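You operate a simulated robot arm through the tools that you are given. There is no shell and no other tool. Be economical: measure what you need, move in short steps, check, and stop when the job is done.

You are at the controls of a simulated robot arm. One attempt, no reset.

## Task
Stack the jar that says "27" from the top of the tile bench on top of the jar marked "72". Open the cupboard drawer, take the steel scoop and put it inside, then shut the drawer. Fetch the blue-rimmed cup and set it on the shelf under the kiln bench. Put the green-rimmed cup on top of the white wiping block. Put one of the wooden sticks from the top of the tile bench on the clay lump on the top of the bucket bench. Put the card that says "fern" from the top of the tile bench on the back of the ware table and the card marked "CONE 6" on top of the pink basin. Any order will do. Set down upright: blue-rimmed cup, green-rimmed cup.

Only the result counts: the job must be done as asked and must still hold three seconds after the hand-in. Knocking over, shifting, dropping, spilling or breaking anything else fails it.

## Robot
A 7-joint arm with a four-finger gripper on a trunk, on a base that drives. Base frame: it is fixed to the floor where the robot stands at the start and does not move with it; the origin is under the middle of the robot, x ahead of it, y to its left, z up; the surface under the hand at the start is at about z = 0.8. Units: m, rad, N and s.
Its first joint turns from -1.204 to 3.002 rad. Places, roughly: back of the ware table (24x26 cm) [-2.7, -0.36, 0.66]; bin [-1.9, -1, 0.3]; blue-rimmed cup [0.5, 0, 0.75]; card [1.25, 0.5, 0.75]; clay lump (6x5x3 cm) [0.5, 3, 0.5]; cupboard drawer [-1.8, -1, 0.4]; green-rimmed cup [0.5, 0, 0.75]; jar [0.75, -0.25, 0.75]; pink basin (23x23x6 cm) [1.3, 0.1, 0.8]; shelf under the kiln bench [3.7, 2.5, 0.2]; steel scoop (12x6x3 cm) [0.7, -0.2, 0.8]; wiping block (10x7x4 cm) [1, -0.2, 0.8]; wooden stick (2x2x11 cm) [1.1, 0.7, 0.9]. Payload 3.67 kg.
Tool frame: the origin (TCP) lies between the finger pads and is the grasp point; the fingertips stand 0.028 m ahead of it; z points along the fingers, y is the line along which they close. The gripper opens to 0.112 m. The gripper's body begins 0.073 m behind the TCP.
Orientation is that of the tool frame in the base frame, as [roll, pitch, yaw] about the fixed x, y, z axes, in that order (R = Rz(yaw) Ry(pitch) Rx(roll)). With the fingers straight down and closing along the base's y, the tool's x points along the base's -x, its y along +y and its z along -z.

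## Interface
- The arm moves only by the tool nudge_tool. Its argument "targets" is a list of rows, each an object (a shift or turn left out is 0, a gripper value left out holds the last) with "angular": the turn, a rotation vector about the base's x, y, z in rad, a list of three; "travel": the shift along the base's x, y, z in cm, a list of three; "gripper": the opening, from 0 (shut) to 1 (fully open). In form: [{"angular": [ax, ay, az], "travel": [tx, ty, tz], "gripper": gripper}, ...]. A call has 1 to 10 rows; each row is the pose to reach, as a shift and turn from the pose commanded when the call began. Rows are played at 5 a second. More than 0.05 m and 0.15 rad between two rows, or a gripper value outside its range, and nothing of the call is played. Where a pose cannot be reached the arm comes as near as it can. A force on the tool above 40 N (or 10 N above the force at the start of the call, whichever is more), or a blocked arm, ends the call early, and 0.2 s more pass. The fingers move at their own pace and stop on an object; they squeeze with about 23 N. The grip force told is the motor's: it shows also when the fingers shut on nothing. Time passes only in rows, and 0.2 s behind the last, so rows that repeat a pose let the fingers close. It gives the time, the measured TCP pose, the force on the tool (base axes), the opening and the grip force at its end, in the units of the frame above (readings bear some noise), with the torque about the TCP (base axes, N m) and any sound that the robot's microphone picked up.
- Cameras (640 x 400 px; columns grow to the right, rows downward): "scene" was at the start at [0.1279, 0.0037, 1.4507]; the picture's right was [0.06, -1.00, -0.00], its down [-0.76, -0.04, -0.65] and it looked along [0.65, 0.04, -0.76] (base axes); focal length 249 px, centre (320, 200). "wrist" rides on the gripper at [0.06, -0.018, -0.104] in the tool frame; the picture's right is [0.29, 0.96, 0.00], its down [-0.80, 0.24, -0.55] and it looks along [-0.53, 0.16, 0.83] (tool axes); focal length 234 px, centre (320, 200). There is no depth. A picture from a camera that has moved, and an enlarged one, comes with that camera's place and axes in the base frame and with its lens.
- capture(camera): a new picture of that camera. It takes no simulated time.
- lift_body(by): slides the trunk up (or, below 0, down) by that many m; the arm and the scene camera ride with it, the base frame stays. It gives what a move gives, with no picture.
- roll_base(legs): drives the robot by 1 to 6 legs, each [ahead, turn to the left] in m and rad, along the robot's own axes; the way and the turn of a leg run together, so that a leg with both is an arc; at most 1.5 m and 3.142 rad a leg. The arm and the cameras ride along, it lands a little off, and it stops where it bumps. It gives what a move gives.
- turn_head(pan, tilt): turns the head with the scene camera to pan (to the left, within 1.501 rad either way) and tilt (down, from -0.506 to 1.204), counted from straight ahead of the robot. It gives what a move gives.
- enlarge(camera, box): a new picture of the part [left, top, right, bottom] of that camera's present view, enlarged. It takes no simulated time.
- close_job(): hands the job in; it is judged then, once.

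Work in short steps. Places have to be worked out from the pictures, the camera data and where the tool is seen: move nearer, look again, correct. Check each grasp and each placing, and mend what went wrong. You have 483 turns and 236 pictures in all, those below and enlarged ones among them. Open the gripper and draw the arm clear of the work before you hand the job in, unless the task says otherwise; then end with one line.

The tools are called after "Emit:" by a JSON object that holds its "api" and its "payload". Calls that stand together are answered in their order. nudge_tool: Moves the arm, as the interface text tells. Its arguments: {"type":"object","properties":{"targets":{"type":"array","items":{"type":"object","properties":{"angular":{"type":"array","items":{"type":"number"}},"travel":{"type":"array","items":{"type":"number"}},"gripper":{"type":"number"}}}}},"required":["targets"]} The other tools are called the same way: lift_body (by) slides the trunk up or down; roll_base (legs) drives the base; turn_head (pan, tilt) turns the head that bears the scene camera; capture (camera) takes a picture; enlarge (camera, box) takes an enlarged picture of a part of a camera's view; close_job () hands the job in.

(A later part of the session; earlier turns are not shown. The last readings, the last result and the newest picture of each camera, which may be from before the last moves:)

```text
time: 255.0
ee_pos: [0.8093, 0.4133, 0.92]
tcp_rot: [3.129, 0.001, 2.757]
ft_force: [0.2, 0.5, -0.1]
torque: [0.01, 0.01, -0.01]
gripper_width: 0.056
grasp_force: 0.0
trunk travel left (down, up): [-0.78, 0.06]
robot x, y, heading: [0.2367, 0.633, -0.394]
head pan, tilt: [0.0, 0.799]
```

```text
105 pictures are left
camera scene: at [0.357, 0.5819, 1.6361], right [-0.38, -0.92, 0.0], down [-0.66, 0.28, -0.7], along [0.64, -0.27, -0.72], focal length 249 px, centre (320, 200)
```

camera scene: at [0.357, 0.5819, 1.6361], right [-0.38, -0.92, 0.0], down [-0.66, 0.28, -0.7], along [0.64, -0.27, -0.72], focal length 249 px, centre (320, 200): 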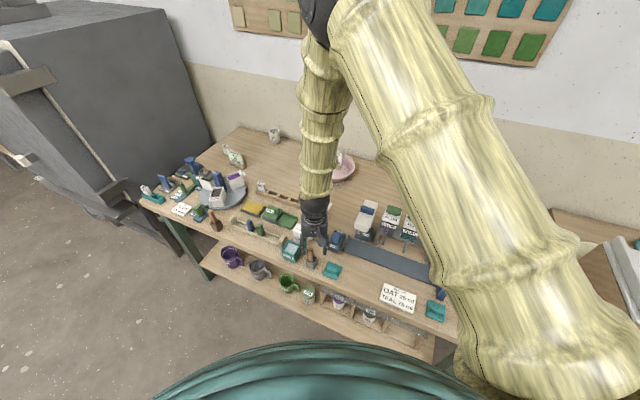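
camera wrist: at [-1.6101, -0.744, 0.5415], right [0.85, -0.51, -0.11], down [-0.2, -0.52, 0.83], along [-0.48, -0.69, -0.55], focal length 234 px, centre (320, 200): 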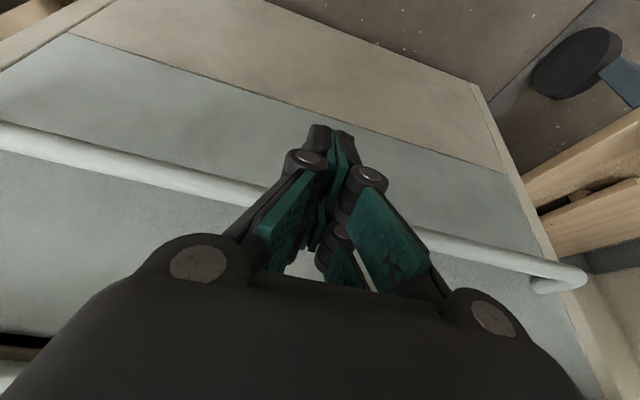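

The drive landed off and the hand bumped something near the grey holder while turning. I inspect.

Emit:
{"api": "capture", "payload": {"camera": "wrist"}}

Emit:
{"api": "enlarge", "payload": {"camera": "scene", "box": [240, 170, 400, 310]}}

Emit:
{"api": "enlarge", "payload": {"camera": "scene", "box": [130, 150, 320, 280]}}

```text
104 pictures are left
camera wrist: at [0.7456, 0.4194, 1.0239], right [0.09, 1.0, 0.01], down [0.83, -0.08, 0.56], along [0.56, -0.04, -0.83], focal length 234 px, centre (320, 200)
```

wrist: 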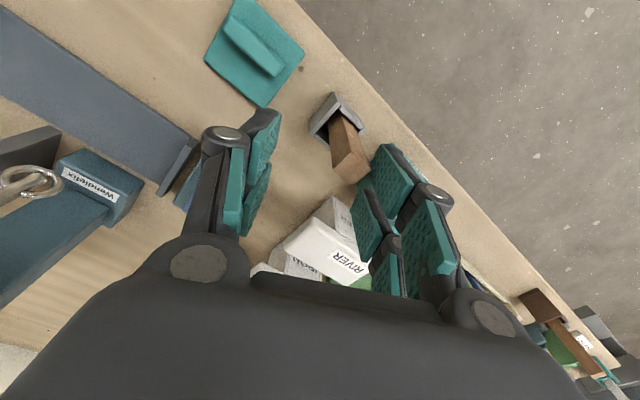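

```text
2.86 times, centred on (320, 240) of scene
camera zoom: at [0.357, 0.5819, 1.6361], right [-0.38, -0.92, 0.0], down [-0.66, 0.28, -0.7], along [0.64, -0.27, -0.72], focal length 712 px, centre (320, 86)
```

zoom: 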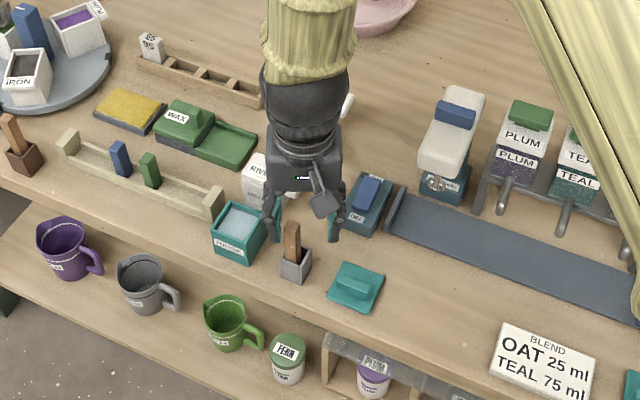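

```text
3.08 times, centred on (225, 215) of scene
camera zoom: at [0.357, 0.5819, 1.6361], right [-0.38, -0.92, 0.0], down [-0.66, 0.28, -0.7], along [0.64, -0.27, -0.72], focal length 766 px, centre (612, 154)
```

zoom: 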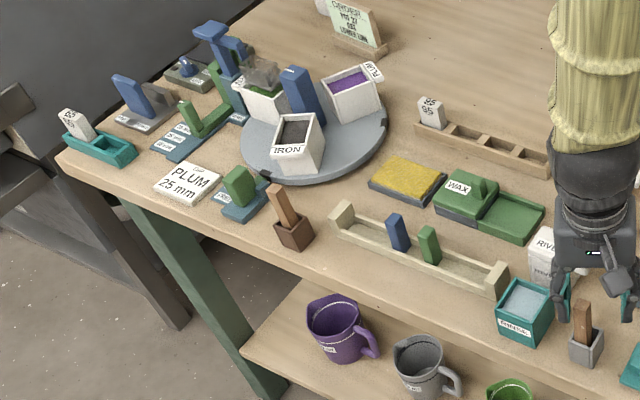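

The stick and its holder still stand, and neighbours' spacing is unchanged. The stick top is at about (0.806,0.431,0.906), between my fingers. I rise 3 cm, turn the fingers to close front-to-back, and centre on it.

Emit:
{"api": "nudge_tool", "payload": {"targets": [{"travel": [0, 0, 1.5]}, {"travel": [0, 0, 3.2]}, {"travel": [0, 0, 3.2]}]}}

Emit:
{"api": "nudge_tool", "payload": {"targets": [{"travel": [0, 0.4, 0], "angular": [0, 0, 0.145]}, {"travel": [0, 0.9, 0], "angular": [0, 0, 0.29]}, {"travel": [0, 1.3, 0], "angular": [0, 0, 0.435]}, {"travel": [0, 1.7, 0], "angular": [0, 0, 0.58]}, {"travel": [0, 1.7, 0], "angular": [0, 0, 0.725]}, {"travel": [0, 1.7, 0], "angular": [0, 0, 0.87]}, {"travel": [0, 1.7, 0], "angular": [0, 0, 1.015]}, {"travel": [0, 1.7, 0], "angular": [0, 0, 1.147]}]}}

Emit:
{"api": "capture", "payload": {"camera": "wrist"}}

Emit:
{"api": "enlarge", "payload": {"camera": "scene", "box": [270, 200, 370, 290]}}

```text
time: 255.8
ee_pos: [0.8093, 0.4133, 0.9516]
tcp_rot: [3.127, -0.001, 2.758]
ft_force: [-1.0, 0.0, 0.0]
torque: [0.0, -0.02, 0.0]
gripper_width: 0.0563
grasp_force: 0.1
trunk travel left (down, up): [-0.78, 0.06]
robot x, y, heading: [0.2368, 0.6324, -0.394]
head pan, tilt: [0.0, 0.799]
```

```text
time: 257.6
ee_pos: [0.8092, 0.4295, 0.9511]
tcp_rot: [3.128, 0.002, -2.376]
ft_force: [-0.3, -0.1, 0.7]
torque: [-0.02, 0.02, 0.03]
gripper_width: 0.056
grasp_force: 0.1
trunk travel left (down, up): [-0.78, 0.06]
robot x, y, heading: [0.2357, 0.6344, -0.395]
head pan, tilt: [0.0, 0.799]
```

```text
101 pictures are left
camera wrist: at [0.7788, 0.3759, 1.0557], right [-0.87, 0.49, 0.01], down [0.41, 0.72, 0.56], along [0.26, 0.49, -0.83], focal length 234 px, centre (320, 200)
```

wrist: 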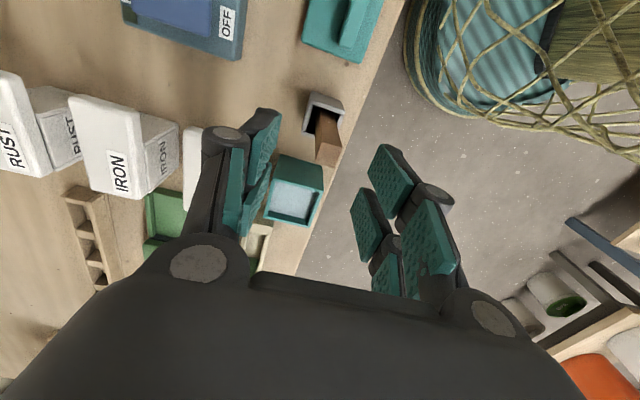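

```text
4.44 times, centred on (320, 245) of scene
camera zoom: at [0.3572, 0.5816, 1.6361], right [-0.38, -0.92, 0.0], down [-0.66, 0.28, -0.7], along [0.64, -0.27, -0.72], focal length 1107 px, centre (320, 0)
```

zoom: 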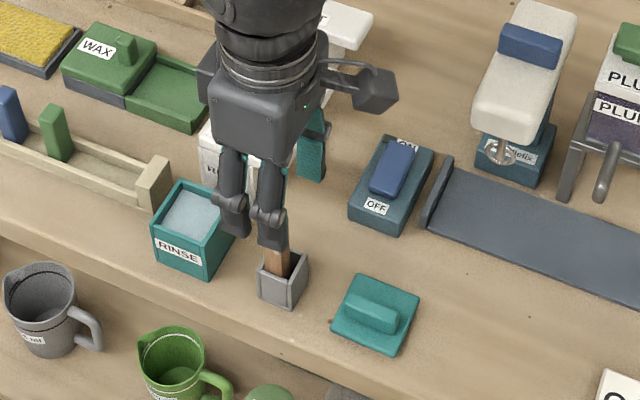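

Aligned within 5 mm. Shift and descend over the stick, then close.

Emit:
{"api": "nudge_tool", "payload": {"targets": [{"travel": [-0.5, 0.3, -2]}, {"travel": [-0.5, 0.3, -4]}, {"travel": [-0.5, 0.3, -6]}, {"travel": [-0.5, 0.3, -6.6]}, {"travel": [-0.5, 0.3, -6.6], "gripper": 0}, {"travel": [-0.5, 0.3, -6.6]}, {"travel": [-0.5, 0.3, -6.6]}]}}

Emit:
{"api": "capture", "payload": {"camera": "wrist"}}

```text
time: 259.2
ee_pos: [0.8054, 0.4324, 0.8866]
tcp_rot: [3.128, 0.001, -2.38]
ft_force: [0.1, -0.1, 0.5]
torque: [-0.05, -0.01, 0.01]
gripper_width: 0.014
grasp_force: 22.9
trunk travel left (down, up): [-0.78, 0.06]
robot x, y, heading: [0.2376, 0.6341, -0.398]
head pan, tilt: [0.0, 0.799]
```

```text
99 pictures are left
camera wrist: at [0.7743, 0.3786, 0.9902], right [-0.87, 0.49, 0.01], down [0.42, 0.72, 0.56], along [0.27, 0.49, -0.83], focal length 234 px, centre (320, 200)
```

wrist: 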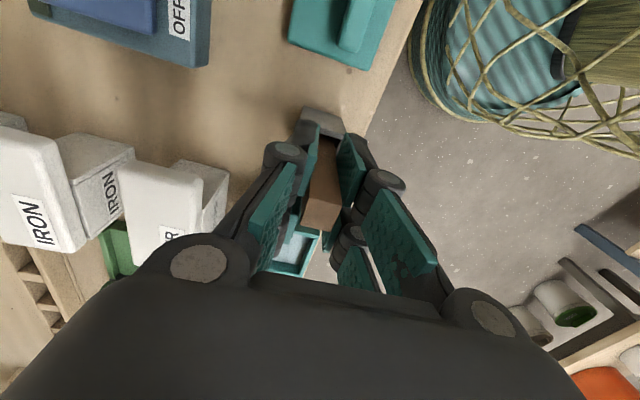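

Stick gripped. Lift it straight out of the holder.

Emit:
{"api": "nudge_tool", "payload": {"targets": [{"travel": [0, 0, 1.5]}, {"travel": [0, 0, 3]}, {"travel": [0, 0, 4.5]}, {"travel": [0, 0, 6.3]}]}}

Emit:
{"api": "enlarge", "payload": {"camera": "scene", "box": [270, 200, 370, 290]}}

```text
time: 260.2
ee_pos: [0.8041, 0.436, 0.9492]
tcp_rot: [3.126, 0.0, -2.378]
ft_force: [0.5, -0.6, 0.5]
torque: [-0.04, 0.04, 0.06]
gripper_width: 0.0143
grasp_force: 23.3
trunk travel left (down, up): [-0.78, 0.06]
robot x, y, heading: [0.2342, 0.6334, -0.401]
head pan, tilt: [0.0, 0.799]
```

```text
4.44 times, centred on (320, 245) of scene
camera zoom: at [0.3563, 0.5821, 1.6361], right [-0.38, -0.92, 0.0], down [-0.66, 0.28, -0.7], along [0.64, -0.27, -0.72], focal length 1107 px, centre (320, 0)
```

zoom: 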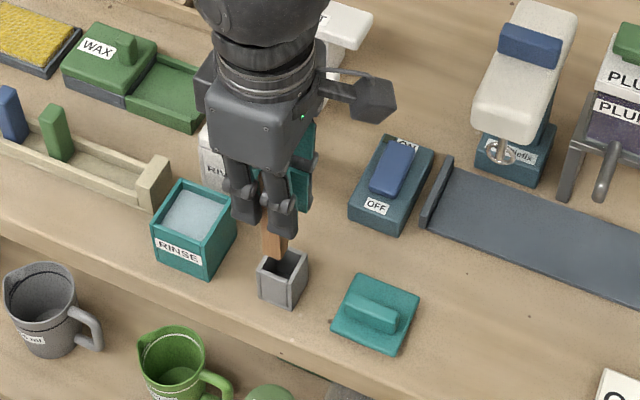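

Stick is out; holder undisturbed. I raise slightly, back away from the bench, then drive toward the bucket bench for a look.

Emit:
{"api": "nudge_tool", "payload": {"targets": [{"travel": [0, 0, 1.5]}]}}

Emit:
{"api": "roll_base", "payload": {"legs": [[-0.25, 0], [0, 1.28], [0.95, 0], [0.95, 0], [0, 1.45]]}}

Emit:
{"api": "turn_head", "payload": {"pan": 0.0, "tilt": 0.6}}

Emit:
{"api": "capture", "payload": {"camera": "scene"}}

```text
time: 260.6
ee_pos: [0.8026, 0.435, 0.9643]
tcp_rot: [3.13, 0.001, -2.378]
ft_force: [-0.8, 0.1, 0.0]
torque: [-0.01, 0.0, 0.0]
gripper_width: 0.014
grasp_force: 22.8
trunk travel left (down, up): [-0.78, 0.06]
robot x, y, heading: [0.2341, 0.6298, -0.401]
head pan, tilt: [0.0, 0.799]
```

```text
time: 278.4
ee_pos: [0.7637, 2.6046, 0.9633]
tcp_rot: [3.128, 0.002, 0.366]
ft_force: [-0.8, -0.3, -0.3]
torque: [-0.02, -0.01, -0.06]
gripper_width: 0.0138
grasp_force: 22.7
trunk travel left (down, up): [-0.78, 0.06]
robot x, y, heading: [1.2106, 2.2024, 2.346]
head pan, tilt: [0.0, 0.799]
```

```text
time: 279.1
ee_pos: [0.7634, 2.6056, 0.965]
tcp_rot: [3.128, 0.0, 0.365]
ft_force: [0.2, 0.8, -0.2]
torque: [0.0, -0.01, 0.01]
gripper_width: 0.0139
grasp_force: 22.8
trunk travel left (down, up): [-0.78, 0.06]
robot x, y, heading: [1.2137, 2.2019, 2.351]
head pan, tilt: [0.0, 0.6]
```

```text
97 pictures are left
camera scene: at [1.1148, 2.3014, 1.6529], right [0.71, 0.7, 0.0], down [0.4, -0.4, -0.82], along [-0.58, 0.59, -0.57], focal length 249 px, centre (320, 200)
```

scene: 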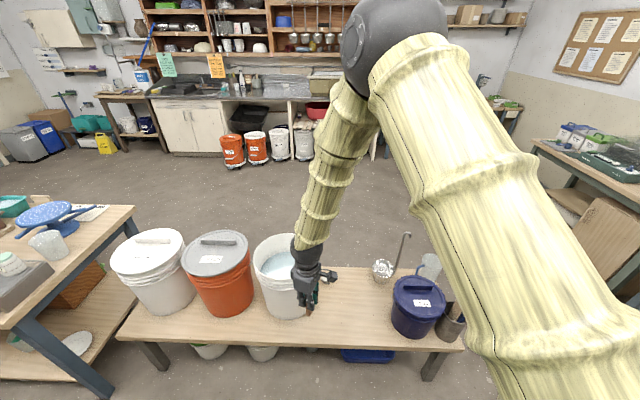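

I see the bucket bench; the clay lump may be hidden behind the hand. Check with the wrist camera and zoom.

Emit:
{"api": "enlarge", "payload": {"camera": "scene", "box": [240, 220, 480, 370]}}

Emit:
{"api": "capture", "payload": {"camera": "wrist"}}

```text
2.67 times, centred on (360, 295) of scene
camera zoom: at [1.1148, 2.3014, 1.6529], right [0.71, 0.7, 0.0], down [0.4, -0.4, -0.82], along [-0.58, 0.59, -0.57], focal length 664 px, centre (213, -53)
```

zoom: 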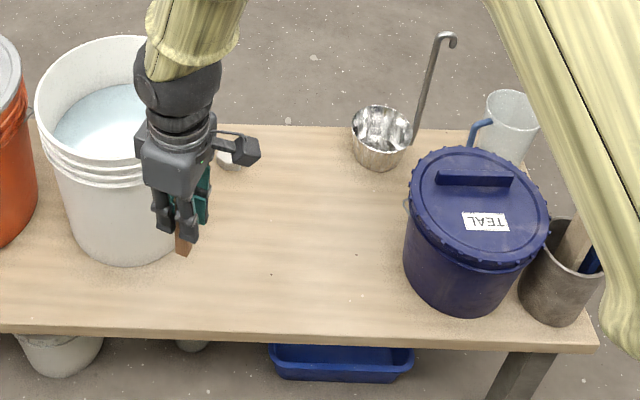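

```text
95 pictures are left
camera wrist: at [0.8121, 2.646, 1.0679], right [0.61, -0.79, 0.01], down [-0.66, -0.5, 0.56], along [-0.43, -0.35, -0.83], focal length 234 px, centre (320, 200)
```

wrist: 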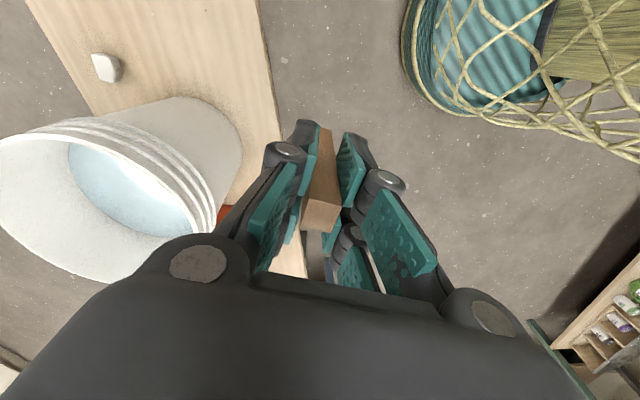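

Clay lump located at (0.516,2.962), top ≈0.53, just right of the open white bucket. I shift the hand away from the bucket and turn it so the stick can be laid down with the tool tilted toward the lump.

Emit:
{"api": "nudge_tool", "payload": {"targets": [{"travel": [1.1, 1, 0], "angular": [0, 0, -0.147]}, {"travel": [2.2, 2.1, 0], "angular": [0, 0, -0.294]}, {"travel": [3.3, 3.1, 0], "angular": [0, 0, -0.44]}, {"travel": [4.3, 4.1, 0], "angular": [0, 0, -0.587]}, {"travel": [4.3, 4.1, 0], "angular": [0, 0, -0.733]}, {"travel": [4.3, 4.1, 0], "angular": [0, 0, -0.88]}, {"travel": [4.3, 4.1, 0], "angular": [0, 0, -1.026]}, {"travel": [4.3, 4.1, 0], "angular": [0, 0, -1.173]}]}}

Emit:
{"api": "roll_base", "payload": {"legs": [[0.2, 0]]}}

Emit:
{"api": "capture", "payload": {"camera": "scene"}}

```text
time: 280.9
ee_pos: [0.8067, 2.6455, 0.9623]
tcp_rot: [3.127, 0.0, -0.81]
ft_force: [0.3, 0.5, -0.4]
torque: [0.01, -0.01, 0.0]
gripper_width: 0.0141
grasp_force: 23.4
trunk travel left (down, up): [-0.78, 0.06]
robot x, y, heading: [1.2119, 2.2002, 2.347]
head pan, tilt: [0.0, 0.6]
```

```text
time: 282.5
ee_pos: [0.6643, 2.7886, 0.9627]
tcp_rot: [3.128, -0.001, -0.806]
ft_force: [-0.2, 0.0, -0.9]
torque: [0.0, -0.01, 0.0]
gripper_width: 0.0141
grasp_force: 22.7
trunk travel left (down, up): [-0.78, 0.06]
robot x, y, heading: [1.0691, 2.3455, 2.347]
head pan, tilt: [0.0, 0.6]
```

```text
94 pictures are left
camera scene: at [0.9728, 2.4448, 1.6528], right [0.71, 0.7, 0.0], down [0.4, -0.4, -0.82], along [-0.58, 0.59, -0.57], focal length 249 px, centre (320, 200)
```

scene: 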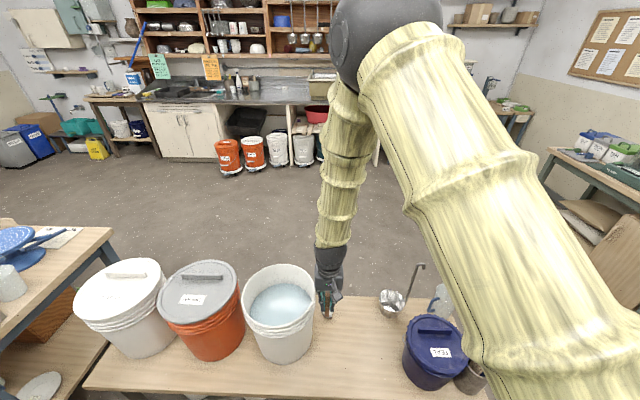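

Bucket is close on the left, so I approach the lump from slightly right: yaw by 0.35, move to a pre-pose, then lower the trunk.

Emit:
{"api": "nudge_tool", "payload": {"targets": [{"travel": [0, 2.5, 0], "angular": [0, 0, 0.117]}, {"travel": [-1, 5.5, 0], "angular": [0, 0, 0.233]}, {"travel": [-2.5, 9, 0], "angular": [0, 0, 0.35]}, {"travel": [-3.9, 12, 0], "angular": [0, 0, 0.35]}]}}

Emit:
{"api": "lift_body", "payload": {"by": -0.3}}

Emit:
{"api": "capture", "payload": {"camera": "wrist"}}

Emit:
{"api": "capture", "payload": {"camera": "scene"}}

```text
time: 283.5
ee_pos: [0.6269, 2.9082, 0.9626]
tcp_rot: [3.127, 0.002, -0.455]
ft_force: [0.3, 0.5, -0.5]
torque: [-0.04, -0.01, -0.01]
gripper_width: 0.0141
grasp_force: 22.9
trunk travel left (down, up): [-0.78, 0.06]
robot x, y, heading: [1.0724, 2.3412, 2.35]
head pan, tilt: [0.0, 0.6]
```

```text
time: 286.5
ee_pos: [0.6269, 2.907, 0.6658]
tcp_rot: [3.126, 0.0, -0.457]
ft_force: [-0.2, 0.4, 0.0]
torque: [0.01, 0.0, -0.02]
gripper_width: 0.014
grasp_force: 22.7
trunk travel left (down, up): [-0.48, 0.36]
robot x, y, heading: [1.071, 2.3453, 2.352]
head pan, tilt: [0.0, 0.6]
```

```text
93 pictures are left
camera wrist: at [0.6889, 2.8995, 0.7686], right [-0.16, -0.99, 0.01], down [-0.82, 0.14, 0.56], along [-0.55, 0.08, -0.83], focal length 234 px, centre (320, 200)
```

wrist: 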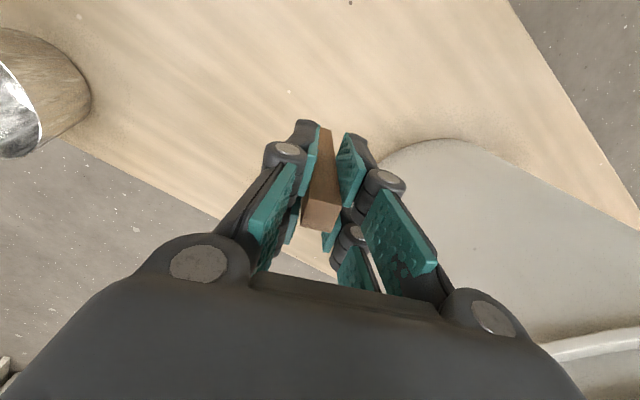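

```text
92 pictures are left
camera scene: at [0.974, 2.4436, 1.353], right [0.71, 0.7, 0.0], down [0.4, -0.4, -0.82], along [-0.58, 0.59, -0.57], focal length 249 px, centre (320, 200)
```

scene: 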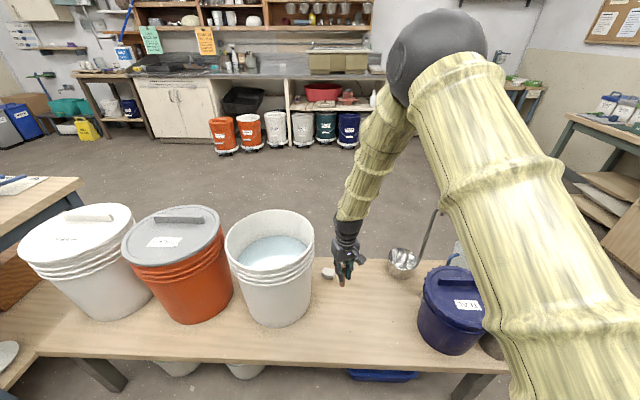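

Clearances look fine. Now tilt the tool forward (about 70°) in place.

Emit:
{"api": "nudge_tool", "payload": {"targets": [{"angular": [0.062, 0.1255, 0]}, {"angular": [0.124, 0.251, 0]}, {"angular": [0.186, 0.3765, 0]}, {"angular": [0.248, 0.502, 0]}, {"angular": [0.31, 0.6275, 0]}, {"angular": [0.372, 0.753, 0]}, {"angular": [0.434, 0.8785, 0]}, {"angular": [0.496, 1.004, 0]}, {"angular": [0.541, 1.095, 0]}]}}

Emit:
{"api": "capture", "payload": {"camera": "wrist"}}

Emit:
{"api": "enlarge", "payload": {"camera": "scene", "box": [270, 210, 430, 320]}}

```text
time: 288.5
ee_pos: [0.6264, 2.9077, 0.6644]
tcp_rot: [3.134, 1.222, -0.451]
ft_force: [-0.2, 0.3, 0.0]
torque: [-0.02, 0.0, -0.02]
gripper_width: 0.0141
grasp_force: 23.0
trunk travel left (down, up): [-0.48, 0.36]
robot x, y, heading: [1.0669, 2.3438, 2.349]
head pan, tilt: [0.0, 0.6]
```

```text
91 pictures are left
camera wrist: at [0.7407, 2.8743, 0.6435], right [-0.32, -0.91, -0.27], down [0.12, -0.32, 0.94], along [-0.94, 0.27, 0.22], focal length 234 px, centre (320, 200)
```

wrist: 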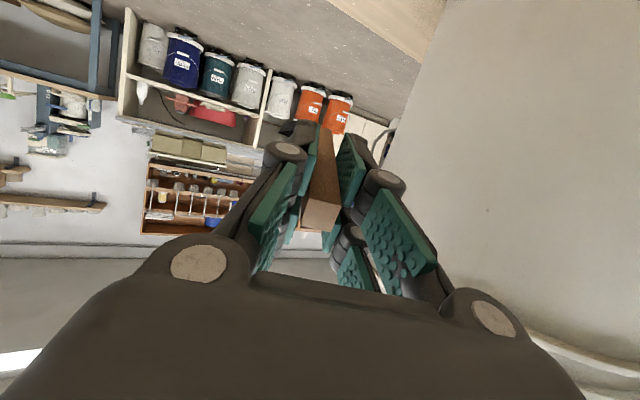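

```text
3.64 times, centred on (350, 265) of scene
camera zoom: at [0.9739, 2.4442, 1.353], right [0.71, 0.7, 0.0], down [0.4, -0.4, -0.82], along [-0.58, 0.59, -0.57], focal length 906 px, centre (211, -36)
```

zoom: 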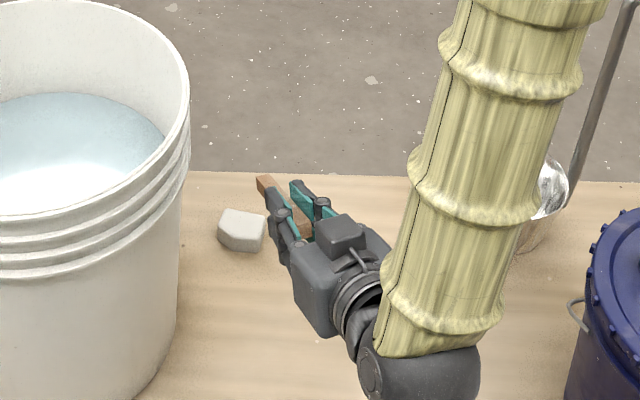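

The stick points forward nicely. I reduce the tilt slightly (to ~65°) and move it over the lump at z≈0.60.

Emit:
{"api": "nudge_tool", "payload": {"targets": [{"travel": [-2.5, 1.2, 0], "angular": [-0.0386, -0.078, 0]}, {"travel": [-5, 2.4, -1.5], "angular": [-0.0386, -0.078, 0]}, {"travel": [-7.5, 3.5, -3], "angular": [-0.0386, -0.078, 0]}, {"travel": [-9, 4.2, -5], "angular": [-0.0386, -0.078, 0]}, {"travel": [-9, 4.2, -6.4], "angular": [-0.0386, -0.078, 0]}]}}

Emit:
{"api": "enlarge", "payload": {"camera": "scene", "box": [280, 220, 390, 300]}}

Emit:
{"api": "capture", "payload": {"camera": "wrist"}}

```text
time: 289.7
ee_pos: [0.5367, 2.9497, 0.5982]
tcp_rot: [3.133, 1.134, -0.455]
ft_force: [0.5, -0.1, -0.6]
torque: [-0.01, 0.0, -0.01]
gripper_width: 0.014
grasp_force: 22.9
trunk travel left (down, up): [-0.48, 0.36]
robot x, y, heading: [1.0731, 2.3486, 2.351]
head pan, tilt: [0.0, 0.6]
```

```text
5.00 times, centred on (335, 260) of scene
camera zoom: at [0.9738, 2.4441, 1.353], right [0.71, 0.7, 0.0], down [0.4, -0.4, -0.82], along [-0.58, 0.59, -0.57], focal length 1245 px, centre (245, -100)
```

zoom: 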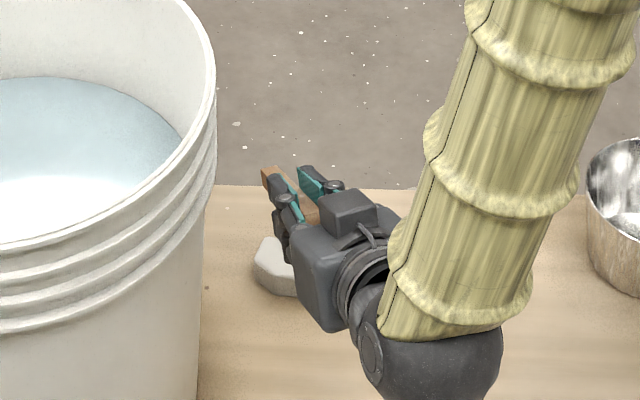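

```text
88 pictures are left
camera wrist: at [0.6518, 2.9163, 0.5892], right [-0.3, -0.92, -0.26], down [0.05, -0.28, 0.96], along [-0.95, 0.28, 0.13], focal length 234 px, centre (320, 200)
```

wrist: 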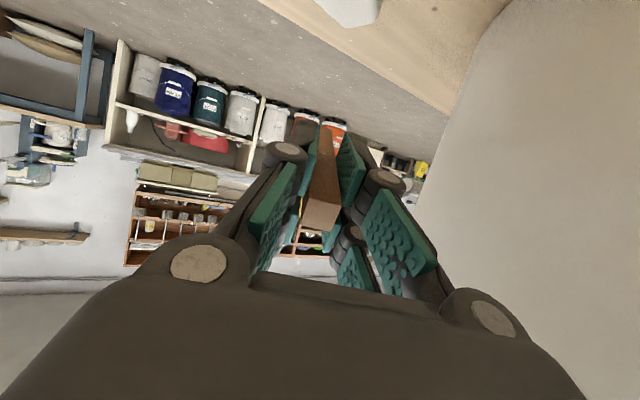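

Alignment over the lump is within a few mm. Lower to just above, then in small steps to contact.

Emit:
{"api": "nudge_tool", "payload": {"targets": [{"travel": [0.3, -0.2, -1.5]}, {"travel": [0.3, -0.2, -3]}, {"travel": [0.3, -0.2, -3.8]}]}}

Emit:
{"api": "nudge_tool", "payload": {"targets": [{"travel": [0, 0, -0.3]}, {"travel": [0, 0, -0.6]}]}}

Emit:
{"api": "enlarge", "payload": {"camera": "scene", "box": [280, 220, 390, 300]}}

```text
time: 290.5
ee_pos: [0.5378, 2.946, 0.5608]
tcp_rot: [3.135, 1.137, -0.452]
ft_force: [-0.3, -0.1, -0.4]
torque: [0.01, -0.03, 0.0]
gripper_width: 0.0141
grasp_force: 22.7
trunk travel left (down, up): [-0.48, 0.36]
robot x, y, heading: [1.0729, 2.3489, 2.352]
head pan, tilt: [0.0, 0.6]
```

```text
time: 291.1
ee_pos: [0.5405, 2.9487, 0.5558]
tcp_rot: [3.132, 1.136, -0.455]
ft_force: [-0.2, 0.4, 0.1]
torque: [-0.01, 0.0, 0.02]
gripper_width: 0.014
grasp_force: 23.3
trunk travel left (down, up): [-0.48, 0.36]
robot x, y, heading: [1.0704, 2.346, 2.351]
head pan, tilt: [0.0, 0.6]
```

```text
5.00 times, centred on (335, 260) of scene
camera zoom: at [0.9739, 2.4439, 1.353], right [0.71, 0.7, 0.0], down [0.4, -0.4, -0.82], along [-0.58, 0.59, -0.57], focal length 1245 px, centre (245, -100)
```

zoom: 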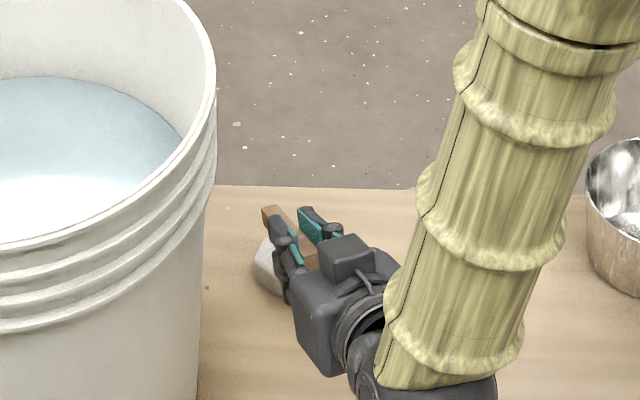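

Emit:
{"api": "nudge_tool", "payload": {"targets": [{"travel": [0, 0, -0.3]}, {"travel": [0, 0, -0.6]}]}}

Emit:
{"api": "nudge_tool", "payload": {"targets": [{"travel": [0, 0, -0.3]}, {"travel": [0, 0, -0.5]}]}}

```text
time: 291.7
ee_pos: [0.54, 2.9478, 0.5499]
tcp_rot: [3.132, 1.134, -0.454]
ft_force: [0.6, -0.1, -0.1]
torque: [-0.03, 0.02, -0.02]
gripper_width: 0.0138
grasp_force: 23.7
trunk travel left (down, up): [-0.48, 0.36]
robot x, y, heading: [1.0677, 2.3433, 2.347]
head pan, tilt: [0.0, 0.6]
```

```text
time: 292.3
ee_pos: [0.54, 2.9477, 0.5469]
tcp_rot: [3.132, 1.135, -0.453]
ft_force: [-0.1, -0.1, -1.4]
torque: [-0.01, 0.04, 0.02]
gripper_width: 0.0141
grasp_force: 22.8
trunk travel left (down, up): [-0.48, 0.36]
robot x, y, heading: [1.0676, 2.3445, 2.351]
head pan, tilt: [0.0, 0.6]
```

Emit:
{"api": "enlarge", "payload": {"camera": "scene", "box": [310, 245, 360, 285]}}

Emit:
{"api": "capture", "payload": {"camera": "wrist"}}

```text
10.00 times, centred on (335, 265) of scene
camera zoom: at [0.9739, 2.4438, 1.353], right [0.71, 0.7, 0.0], down [0.4, -0.4, -0.82], along [-0.58, 0.59, -0.57], focal length 2491 px, centre (170, -450)
```

zoom: 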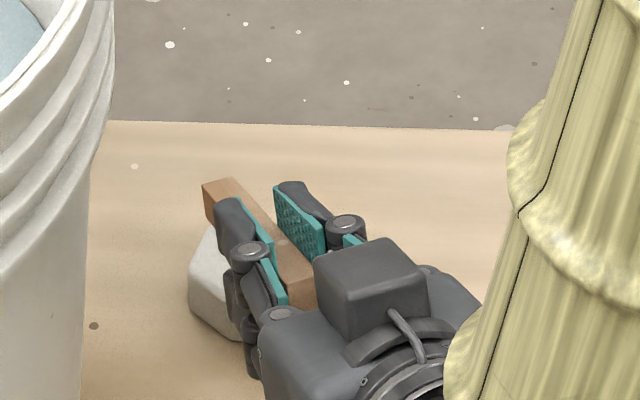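

```text
85 pictures are left
camera wrist: at [0.6556, 2.9131, 0.5354], right [-0.3, -0.92, -0.26], down [0.05, -0.28, 0.96], along [-0.95, 0.28, 0.13], focal length 234 px, centre (320, 200)
```

wrist: 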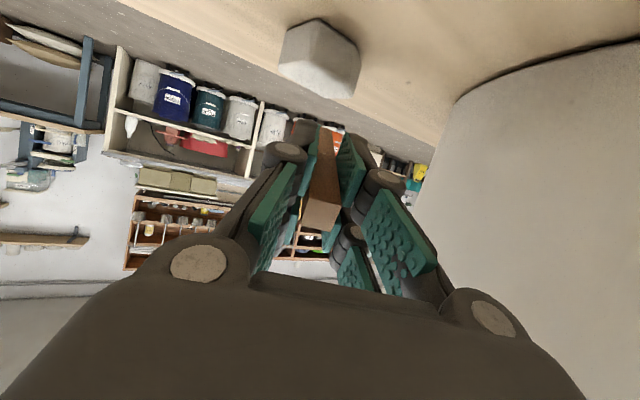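

The wrist view shows the lump is lower (top ≈0.49) and so a bit further: its centre is about (0.503,2.976). I shift forward 2 cm and look again.

Emit:
{"api": "nudge_tool", "payload": {"targets": [{"travel": [-1, 1, 0]}, {"travel": [-1.9, 1.9, 0]}, {"travel": [-1.9, 1.9, -1]}]}}

Emit:
{"api": "enlarge", "payload": {"camera": "wrist", "box": [220, 0, 420, 180]}}

Emit:
{"api": "enlarge", "payload": {"camera": "scene", "box": [310, 245, 360, 285]}}

```text
time: 293.1
ee_pos: [0.5212, 2.9688, 0.5343]
tcp_rot: [3.133, 1.134, -0.454]
ft_force: [-0.1, -0.2, 0.0]
torque: [0.03, 0.01, 0.02]
gripper_width: 0.0139
grasp_force: 22.7
trunk travel left (down, up): [-0.48, 0.36]
robot x, y, heading: [1.0694, 2.3409, 2.351]
head pan, tilt: [0.0, 0.6]
```

```text
2.22 times, centred on (320, 90) of wrist
camera zoom: at [0.6362, 2.9336, 0.5255], right [-0.3, -0.92, -0.26], down [0.05, -0.28, 0.96], along [-0.95, 0.28, 0.13], focal length 520 px, centre (320, 444)
```

zoom: 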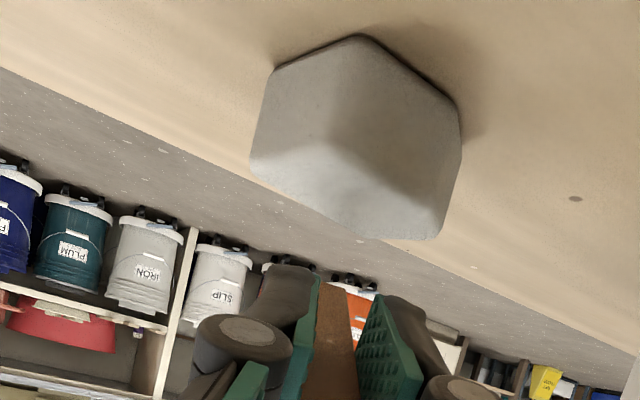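

```text
10.00 times, centred on (335, 265) of scene
camera zoom: at [0.9739, 2.4439, 1.353], right [0.71, 0.7, 0.0], down [0.4, -0.4, -0.82], along [-0.58, 0.59, -0.57], focal length 2491 px, centre (170, -450)
```

zoom: 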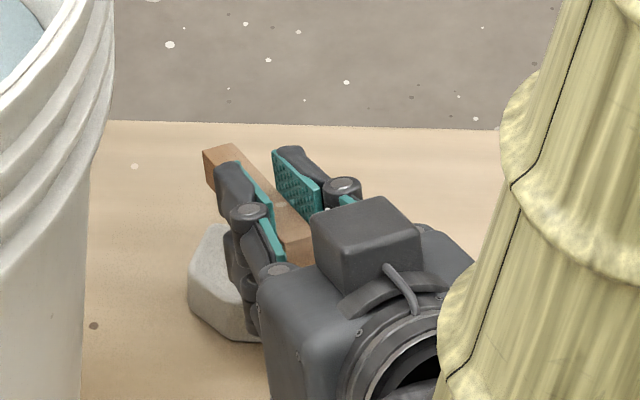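

The lump lies a bit lower/farther than assumed. I lower 1.5 cm more and look again with the wrist camera.

Emit:
{"api": "nudge_tool", "payload": {"targets": [{"travel": [0, 0, -0.5]}, {"travel": [0, 0, -1]}, {"travel": [0, 0, -1.5]}]}}

Emit:
{"api": "capture", "payload": {"camera": "wrist"}}

Emit:
{"api": "enlarge", "payload": {"camera": "scene", "box": [310, 245, 360, 285]}}

```text
time: 293.9
ee_pos: [0.5215, 2.967, 0.5209]
tcp_rot: [3.133, 1.135, -0.455]
ft_force: [0.0, -0.6, -0.8]
torque: [0.0, 0.02, -0.04]
gripper_width: 0.014
grasp_force: 23.3
trunk travel left (down, up): [-0.48, 0.36]
robot x, y, heading: [1.07, 2.3465, 2.351]
head pan, tilt: [0.0, 0.6]
```

```text
82 pictures are left
camera wrist: at [0.636, 2.9324, 0.5104], right [-0.3, -0.92, -0.26], down [0.05, -0.28, 0.96], along [-0.95, 0.28, 0.13], focal length 234 px, centre (320, 200)
```

wrist: 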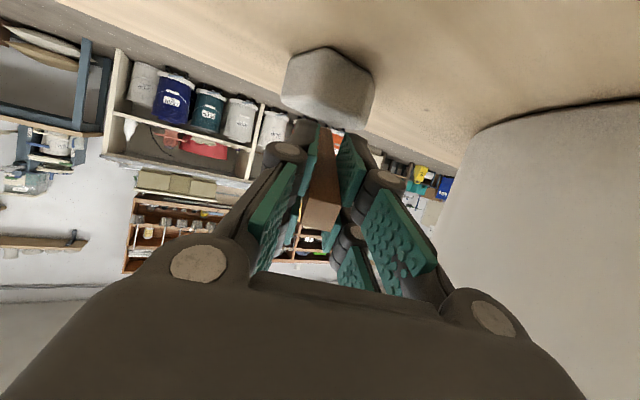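

```text
10.00 times, centred on (335, 265) of scene
camera zoom: at [0.9739, 2.4438, 1.353], right [0.71, 0.7, 0.0], down [0.4, -0.4, -0.82], along [-0.58, 0.59, -0.57], focal length 2491 px, centre (170, -450)
```

zoom: 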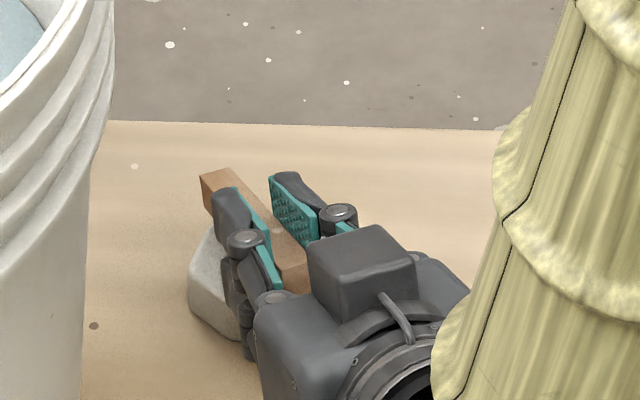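

Parallax gives the lump top at z≈0.487, centre about (0.495,2.985). Shift 1 cm forward and lower to contact in small steps.

Emit:
{"api": "nudge_tool", "payload": {"targets": [{"travel": [-0.4, 0.5, 0.2]}, {"travel": [-0.8, 0.9, 0.2]}, {"travel": [-0.8, 0.9, -0.2]}, {"travel": [-0.8, 0.9, -0.5]}]}}

Emit:
{"api": "nudge_tool", "payload": {"targets": [{"travel": [0, 0, -0.25]}, {"travel": [0, 0, -0.5]}]}}

Emit:
{"api": "nudge_tool", "payload": {"targets": [{"travel": [0, 0, -0.25]}, {"travel": [0, 0, -0.5]}]}}

```text
time: 294.9
ee_pos: [0.5133, 2.9754, 0.5156]
tcp_rot: [3.132, 1.136, -0.452]
ft_force: [-0.3, -0.8, 0.4]
torque: [0.04, -0.01, -0.01]
gripper_width: 0.0144
grasp_force: 22.7
trunk travel left (down, up): [-0.48, 0.36]
robot x, y, heading: [1.0728, 2.3488, 2.351]
head pan, tilt: [0.0, 0.6]
```

```text
time: 295.5
ee_pos: [0.5119, 2.9754, 0.5113]
tcp_rot: [3.135, 1.135, -0.451]
ft_force: [0.9, -0.9, 8.9]
torque: [0.01, 0.03, 0.01]
gripper_width: 0.0144
grasp_force: 22.8
trunk travel left (down, up): [-0.48, 0.36]
robot x, y, heading: [1.0696, 2.3437, 2.353]
head pan, tilt: [0.0, 0.6]
```

```text
time: 296.1
ee_pos: [0.5108, 2.9759, 0.5112]
tcp_rot: [3.136, 1.146, -0.45]
ft_force: [-0.3, -0.5, 18.8]
torque: [0.14, 0.27, 0.0]
gripper_width: 0.0139
grasp_force: 23.1
trunk travel left (down, up): [-0.48, 0.36]
robot x, y, heading: [1.0724, 2.3468, 2.346]
head pan, tilt: [0.0, 0.6]
stopped in row 2: the force on the tool passed its limit at 42 N (the readings are from after the stop); the commanded pose is now the measured one
```

Contact is about under the stick's middle. I relieve pressure and open the fingers slowly.

Emit:
{"api": "nudge_tool", "payload": {"targets": [{"travel": [0, 0, 0.15]}, {"travel": [0, 0, 0.15], "gripper": 0.2}, {"travel": [0, 0, 0.15], "gripper": 0.35}, {"travel": [0, 0, 0.15], "gripper": 0.45}]}}

Emit:
{"api": "enlarge", "payload": {"camera": "scene", "box": [310, 245, 360, 285]}}

Emit:
{"api": "capture", "payload": {"camera": "wrist"}}

```text
time: 297.1
ee_pos: [0.5114, 2.9755, 0.5098]
tcp_rot: [3.135, 1.142, -0.451]
ft_force: [2.8, -1.3, 20.2]
torque: [0.08, 0.1, -0.01]
gripper_width: 0.0524
grasp_force: 4.3
trunk travel left (down, up): [-0.48, 0.36]
robot x, y, heading: [1.0664, 2.3414, 2.348]
head pan, tilt: [0.0, 0.6]
```

```text
10.00 times, centred on (335, 265) of scene
camera zoom: at [0.9751, 2.4426, 1.3531], right [0.71, 0.7, 0.0], down [0.4, -0.4, -0.83], along [-0.58, 0.59, -0.56], focal length 2491 px, centre (170, -450)
```

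zoom: 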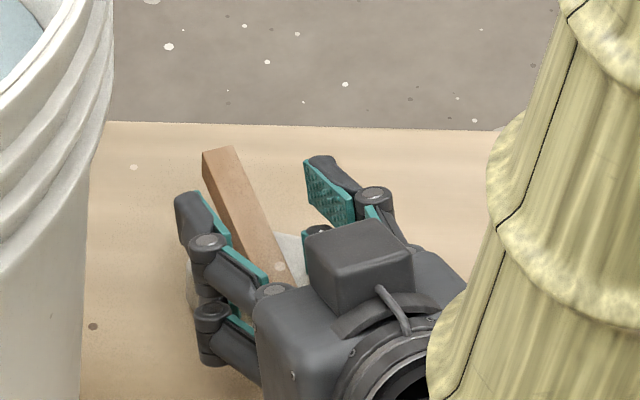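

```text
79 pictures are left
camera wrist: at [0.6274, 2.9419, 0.4993], right [-0.31, -0.92, -0.26], down [0.05, -0.29, 0.96], along [-0.95, 0.28, 0.14], focal length 234 px, centre (320, 200)
```

wrist: 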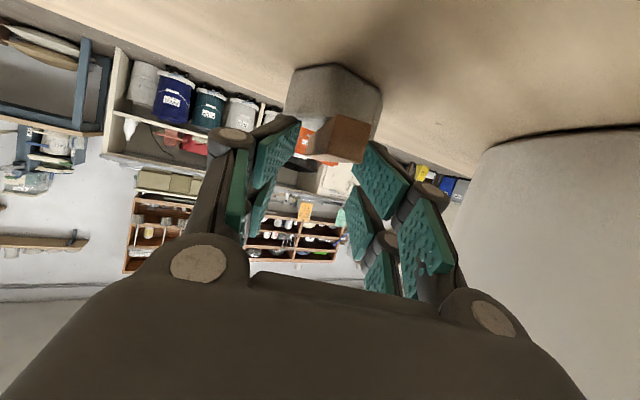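

The stick lies across the lump. I withdraw along the tool axis.

Emit:
{"api": "nudge_tool", "payload": {"targets": [{"travel": [0.2, -0.1, 0.5]}, {"travel": [1.6, -0.8, 1.2]}, {"travel": [3.7, -1.8, 2.4]}, {"travel": [6.5, -3.2, 4]}, {"travel": [9.3, -4.5, 6.5]}, {"travel": [12, -5.8, 9.5]}]}}

Emit:
{"api": "enlarge", "payload": {"camera": "scene", "box": [300, 235, 370, 295]}}

```text
time: 298.5
ee_pos: [0.6311, 2.9181, 0.6041]
tcp_rot: [3.134, 1.141, -0.452]
ft_force: [0.4, 0.9, -0.5]
torque: [-0.03, 0.04, -0.04]
gripper_width: 0.0506
grasp_force: 0.0
trunk travel left (down, up): [-0.48, 0.36]
robot x, y, heading: [1.0759, 2.344, 2.354]
head pan, tilt: [0.0, 0.6]
```

```text
6.67 times, centred on (335, 265) of scene
camera zoom: at [0.9744, 2.4434, 1.353], right [0.71, 0.7, 0.0], down [0.4, -0.4, -0.83], along [-0.58, 0.59, -0.56], focal length 1661 px, centre (220, -233)
```

zoom: 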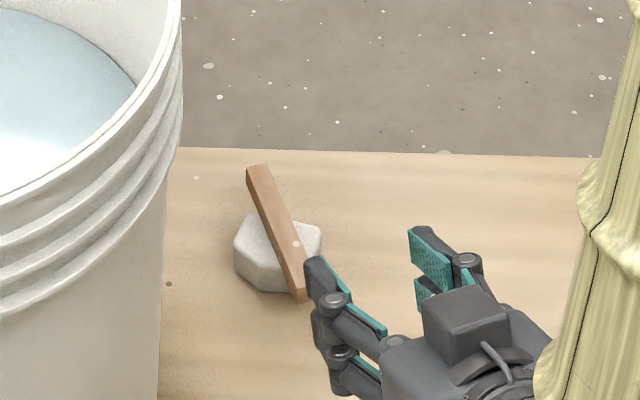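

The stick lies level and centred on the lump. I return the tool to vertical, raise the trunk and check from above.

Emit:
{"api": "nudge_tool", "payload": {"targets": [{"travel": [1, -0.5, 2], "angular": [-0.062, -0.128, 0]}, {"travel": [2, -1, 4], "angular": [-0.124, -0.256, 0]}, {"travel": [3, -1.5, 5], "angular": [-0.186, -0.384, 0]}, {"travel": [3, -1.5, 6], "angular": [-0.248, -0.512, 0]}, {"travel": [3, -1.5, 7], "angular": [-0.31, -0.64, 0]}, {"travel": [3, -1.5, 8], "angular": [-0.372, -0.768, 0]}, {"travel": [3, -1.5, 8], "angular": [-0.434, -0.897, 0]}, {"travel": [3, -1.5, 8], "angular": [-0.497, -1.027, 0]}]}}

Emit:
{"api": "lift_body", "payload": {"by": 0.3}}

Emit:
{"api": "enlarge", "payload": {"camera": "scene", "box": [240, 240, 440, 390]}}

```text
time: 300.3
ee_pos: [0.6623, 2.9026, 0.6837]
tcp_rot: [3.136, -0.004, -0.451]
ft_force: [-0.4, 0.1, 0.0]
torque: [-0.01, 0.0, -0.03]
gripper_width: 0.0504
grasp_force: 0.0
trunk travel left (down, up): [-0.48, 0.36]
robot x, y, heading: [1.0738, 2.3494, 2.348]
head pan, tilt: [0.0, 0.6]
```

```text
time: 303.3
ee_pos: [0.6623, 2.9037, 0.9831]
tcp_rot: [3.136, 0.0, -0.45]
ft_force: [1.2, 0.3, 0.5]
torque: [0.03, -0.02, 0.02]
gripper_width: 0.0503
grasp_force: 0.0
trunk travel left (down, up): [-0.78, 0.06]
robot x, y, heading: [1.0714, 2.3461, 2.356]
head pan, tilt: [0.0, 0.6]
```

```text
2.67 times, centred on (340, 315) of scene
camera zoom: at [0.974, 2.4439, 1.6529], right [0.71, 0.7, 0.0], down [0.4, -0.4, -0.82], along [-0.58, 0.59, -0.57], focal length 664 px, centre (267, -107)
```

zoom: 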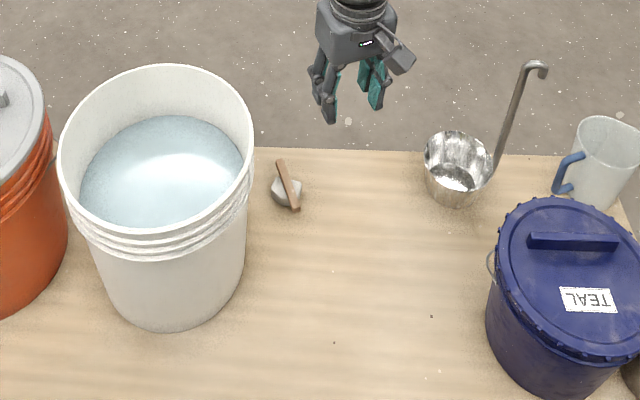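

Stick placed. Now I turn to view the kiln bench area before fetching the blue cup.

Emit:
{"api": "roll_base", "payload": {"legs": [[-0.25, 0], [0, -2.3]]}}

Emit:
{"api": "turn_head", "payload": {"pan": 0.0, "tilt": 0.35}}

Emit:
{"api": "capture", "payload": {"camera": "scene"}}

```text
time: 310.6
ee_pos: [1.9355, 2.0859, 0.9839]
tcp_rot: [3.135, 0.0, -2.771]
ft_force: [-0.4, 0.4, 0.7]
torque: [0.01, 0.0, 0.04]
gripper_width: 0.0505
grasp_force: 0.0
trunk travel left (down, up): [-0.78, 0.06]
robot x, y, heading: [1.248, 2.1657, 0.032]
head pan, tilt: [0.0, 0.6]
```

```text
time: 311.4
ee_pos: [1.9332, 2.0852, 0.983]
tcp_rot: [3.137, 0.001, -2.77]
ft_force: [1.0, -0.9, -1.4]
torque: [0.02, 0.0, -0.04]
gripper_width: 0.0503
grasp_force: 0.0
trunk travel left (down, up): [-0.78, 0.06]
robot x, y, heading: [1.2467, 2.169, 0.03]
head pan, tilt: [0.0, 0.351]
```

```text
76 pictures are left
camera scene: at [1.3902, 2.1715, 1.6757], right [0.03, -1.0, 0.0], down [-0.34, -0.01, -0.94], along [0.94, 0.03, -0.34], focal length 249 px, centre (320, 200)
```

scene: 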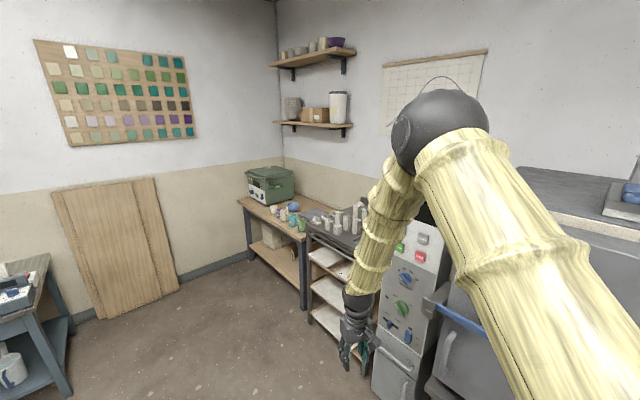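

The kiln bench is the corner table with a low shelf. Enlarge it.

Emit:
{"api": "enlarge", "payload": {"camera": "scene", "box": [220, 160, 380, 330]}}

```text
2.35 times, centred on (300, 245) of scene
camera zoom: at [1.3902, 2.1715, 1.6757], right [0.03, -1.0, 0.0], down [-0.34, -0.01, -0.94], along [0.94, 0.03, -0.34], focal length 586 px, centre (367, 94)
```

zoom: 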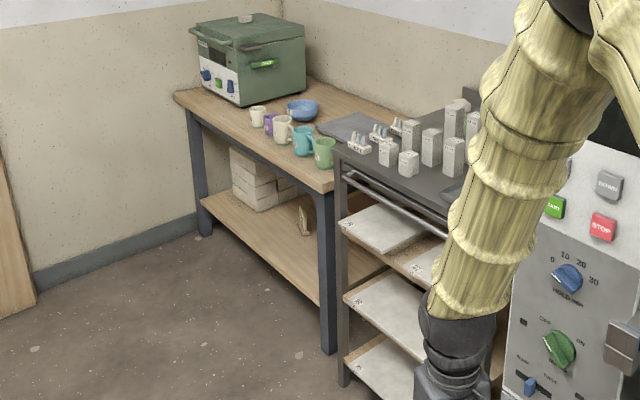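

Free spot on the shelf: about (3.53,2.60), near its front; I'll need the tool tilted ~45° so the cup can go under the bench top upright. Now drive back to the tile bench for the blue cup.

Emit:
{"api": "nudge_tool", "payload": {"targets": [{"travel": [-3, 0.4, -1.5]}, {"travel": [-6, 0.8, -3]}, {"travel": [-8.5, 1.1, -4.5]}]}}

Emit:
{"api": "roll_base", "payload": {"legs": [[0, -2.264], [1.05, 0], [1.06, 0]]}}

```text
time: 312.2
ee_pos: [1.8467, 2.096, 0.9366]
tcp_rot: [3.137, 0.0, -2.772]
ft_force: [0.2, -0.5, 0.4]
torque: [-0.02, 0.01, -0.01]
gripper_width: 0.0506
grasp_force: 0.1
trunk travel left (down, up): [-0.78, 0.06]
robot x, y, heading: [1.2475, 2.1659, 0.031]
head pan, tilt: [0.0, 0.351]
```

```text
time: 327.8
ee_pos: [-0.343, 0.0045, 0.9367]
tcp_rot: [3.137, -0.001, 1.307]
ft_force: [1.4, 0.1, -0.2]
torque: [0.01, -0.04, 0.03]
gripper_width: 0.0505
grasp_force: 0.0
trunk travel left (down, up): [-0.78, 0.06]
robot x, y, heading: [0.0737, 0.4442, -2.175]
head pan, tilt: [0.0, 0.351]
```

Landed slightly off at (0.074,0.444). Turn to face the bench and back up a little.

Emit:
{"api": "roll_base", "payload": {"legs": [[-0.08, 0], [0, 1.366], [-0.1, 0]]}}

Emit:
{"api": "turn_head", "payload": {"pan": 0.0, "tilt": 0.8}}

Emit:
{"api": "capture", "payload": {"camera": "scene"}}

```text
time: 332.9
ee_pos: [0.3916, 0.0883, 0.9377]
tcp_rot: [3.136, 0.0, 2.661]
ft_force: [-0.7, 0.3, 0.4]
torque: [-0.02, -0.03, 0.02]
gripper_width: 0.0508
grasp_force: 0.2
trunk travel left (down, up): [-0.78, 0.06]
robot x, y, heading: [0.0469, 0.5846, -0.822]
head pan, tilt: [0.0, 0.351]
```

```text
time: 333.8
ee_pos: [0.3935, 0.0882, 0.9365]
tcp_rot: [3.137, 0.0, 2.659]
ft_force: [-0.4, 0.5, 0.0]
torque: [-0.02, 0.02, 0.01]
gripper_width: 0.0502
grasp_force: 0.1
trunk travel left (down, up): [-0.78, 0.06]
robot x, y, heading: [0.0498, 0.5859, -0.817]
head pan, tilt: [0.0, 0.799]
```

```text
74 pictures are left
camera scene: at [0.1381, 0.4903, 1.6362], right [-0.73, -0.68, 0.0], down [-0.49, 0.52, -0.7], along [0.48, -0.51, -0.72], focal length 249 px, centre (320, 200)
```

scene: 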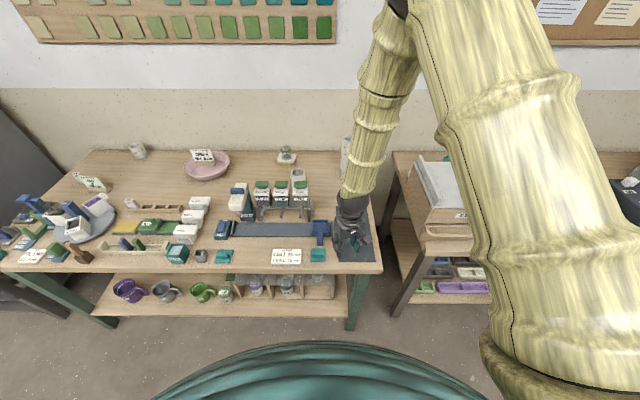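

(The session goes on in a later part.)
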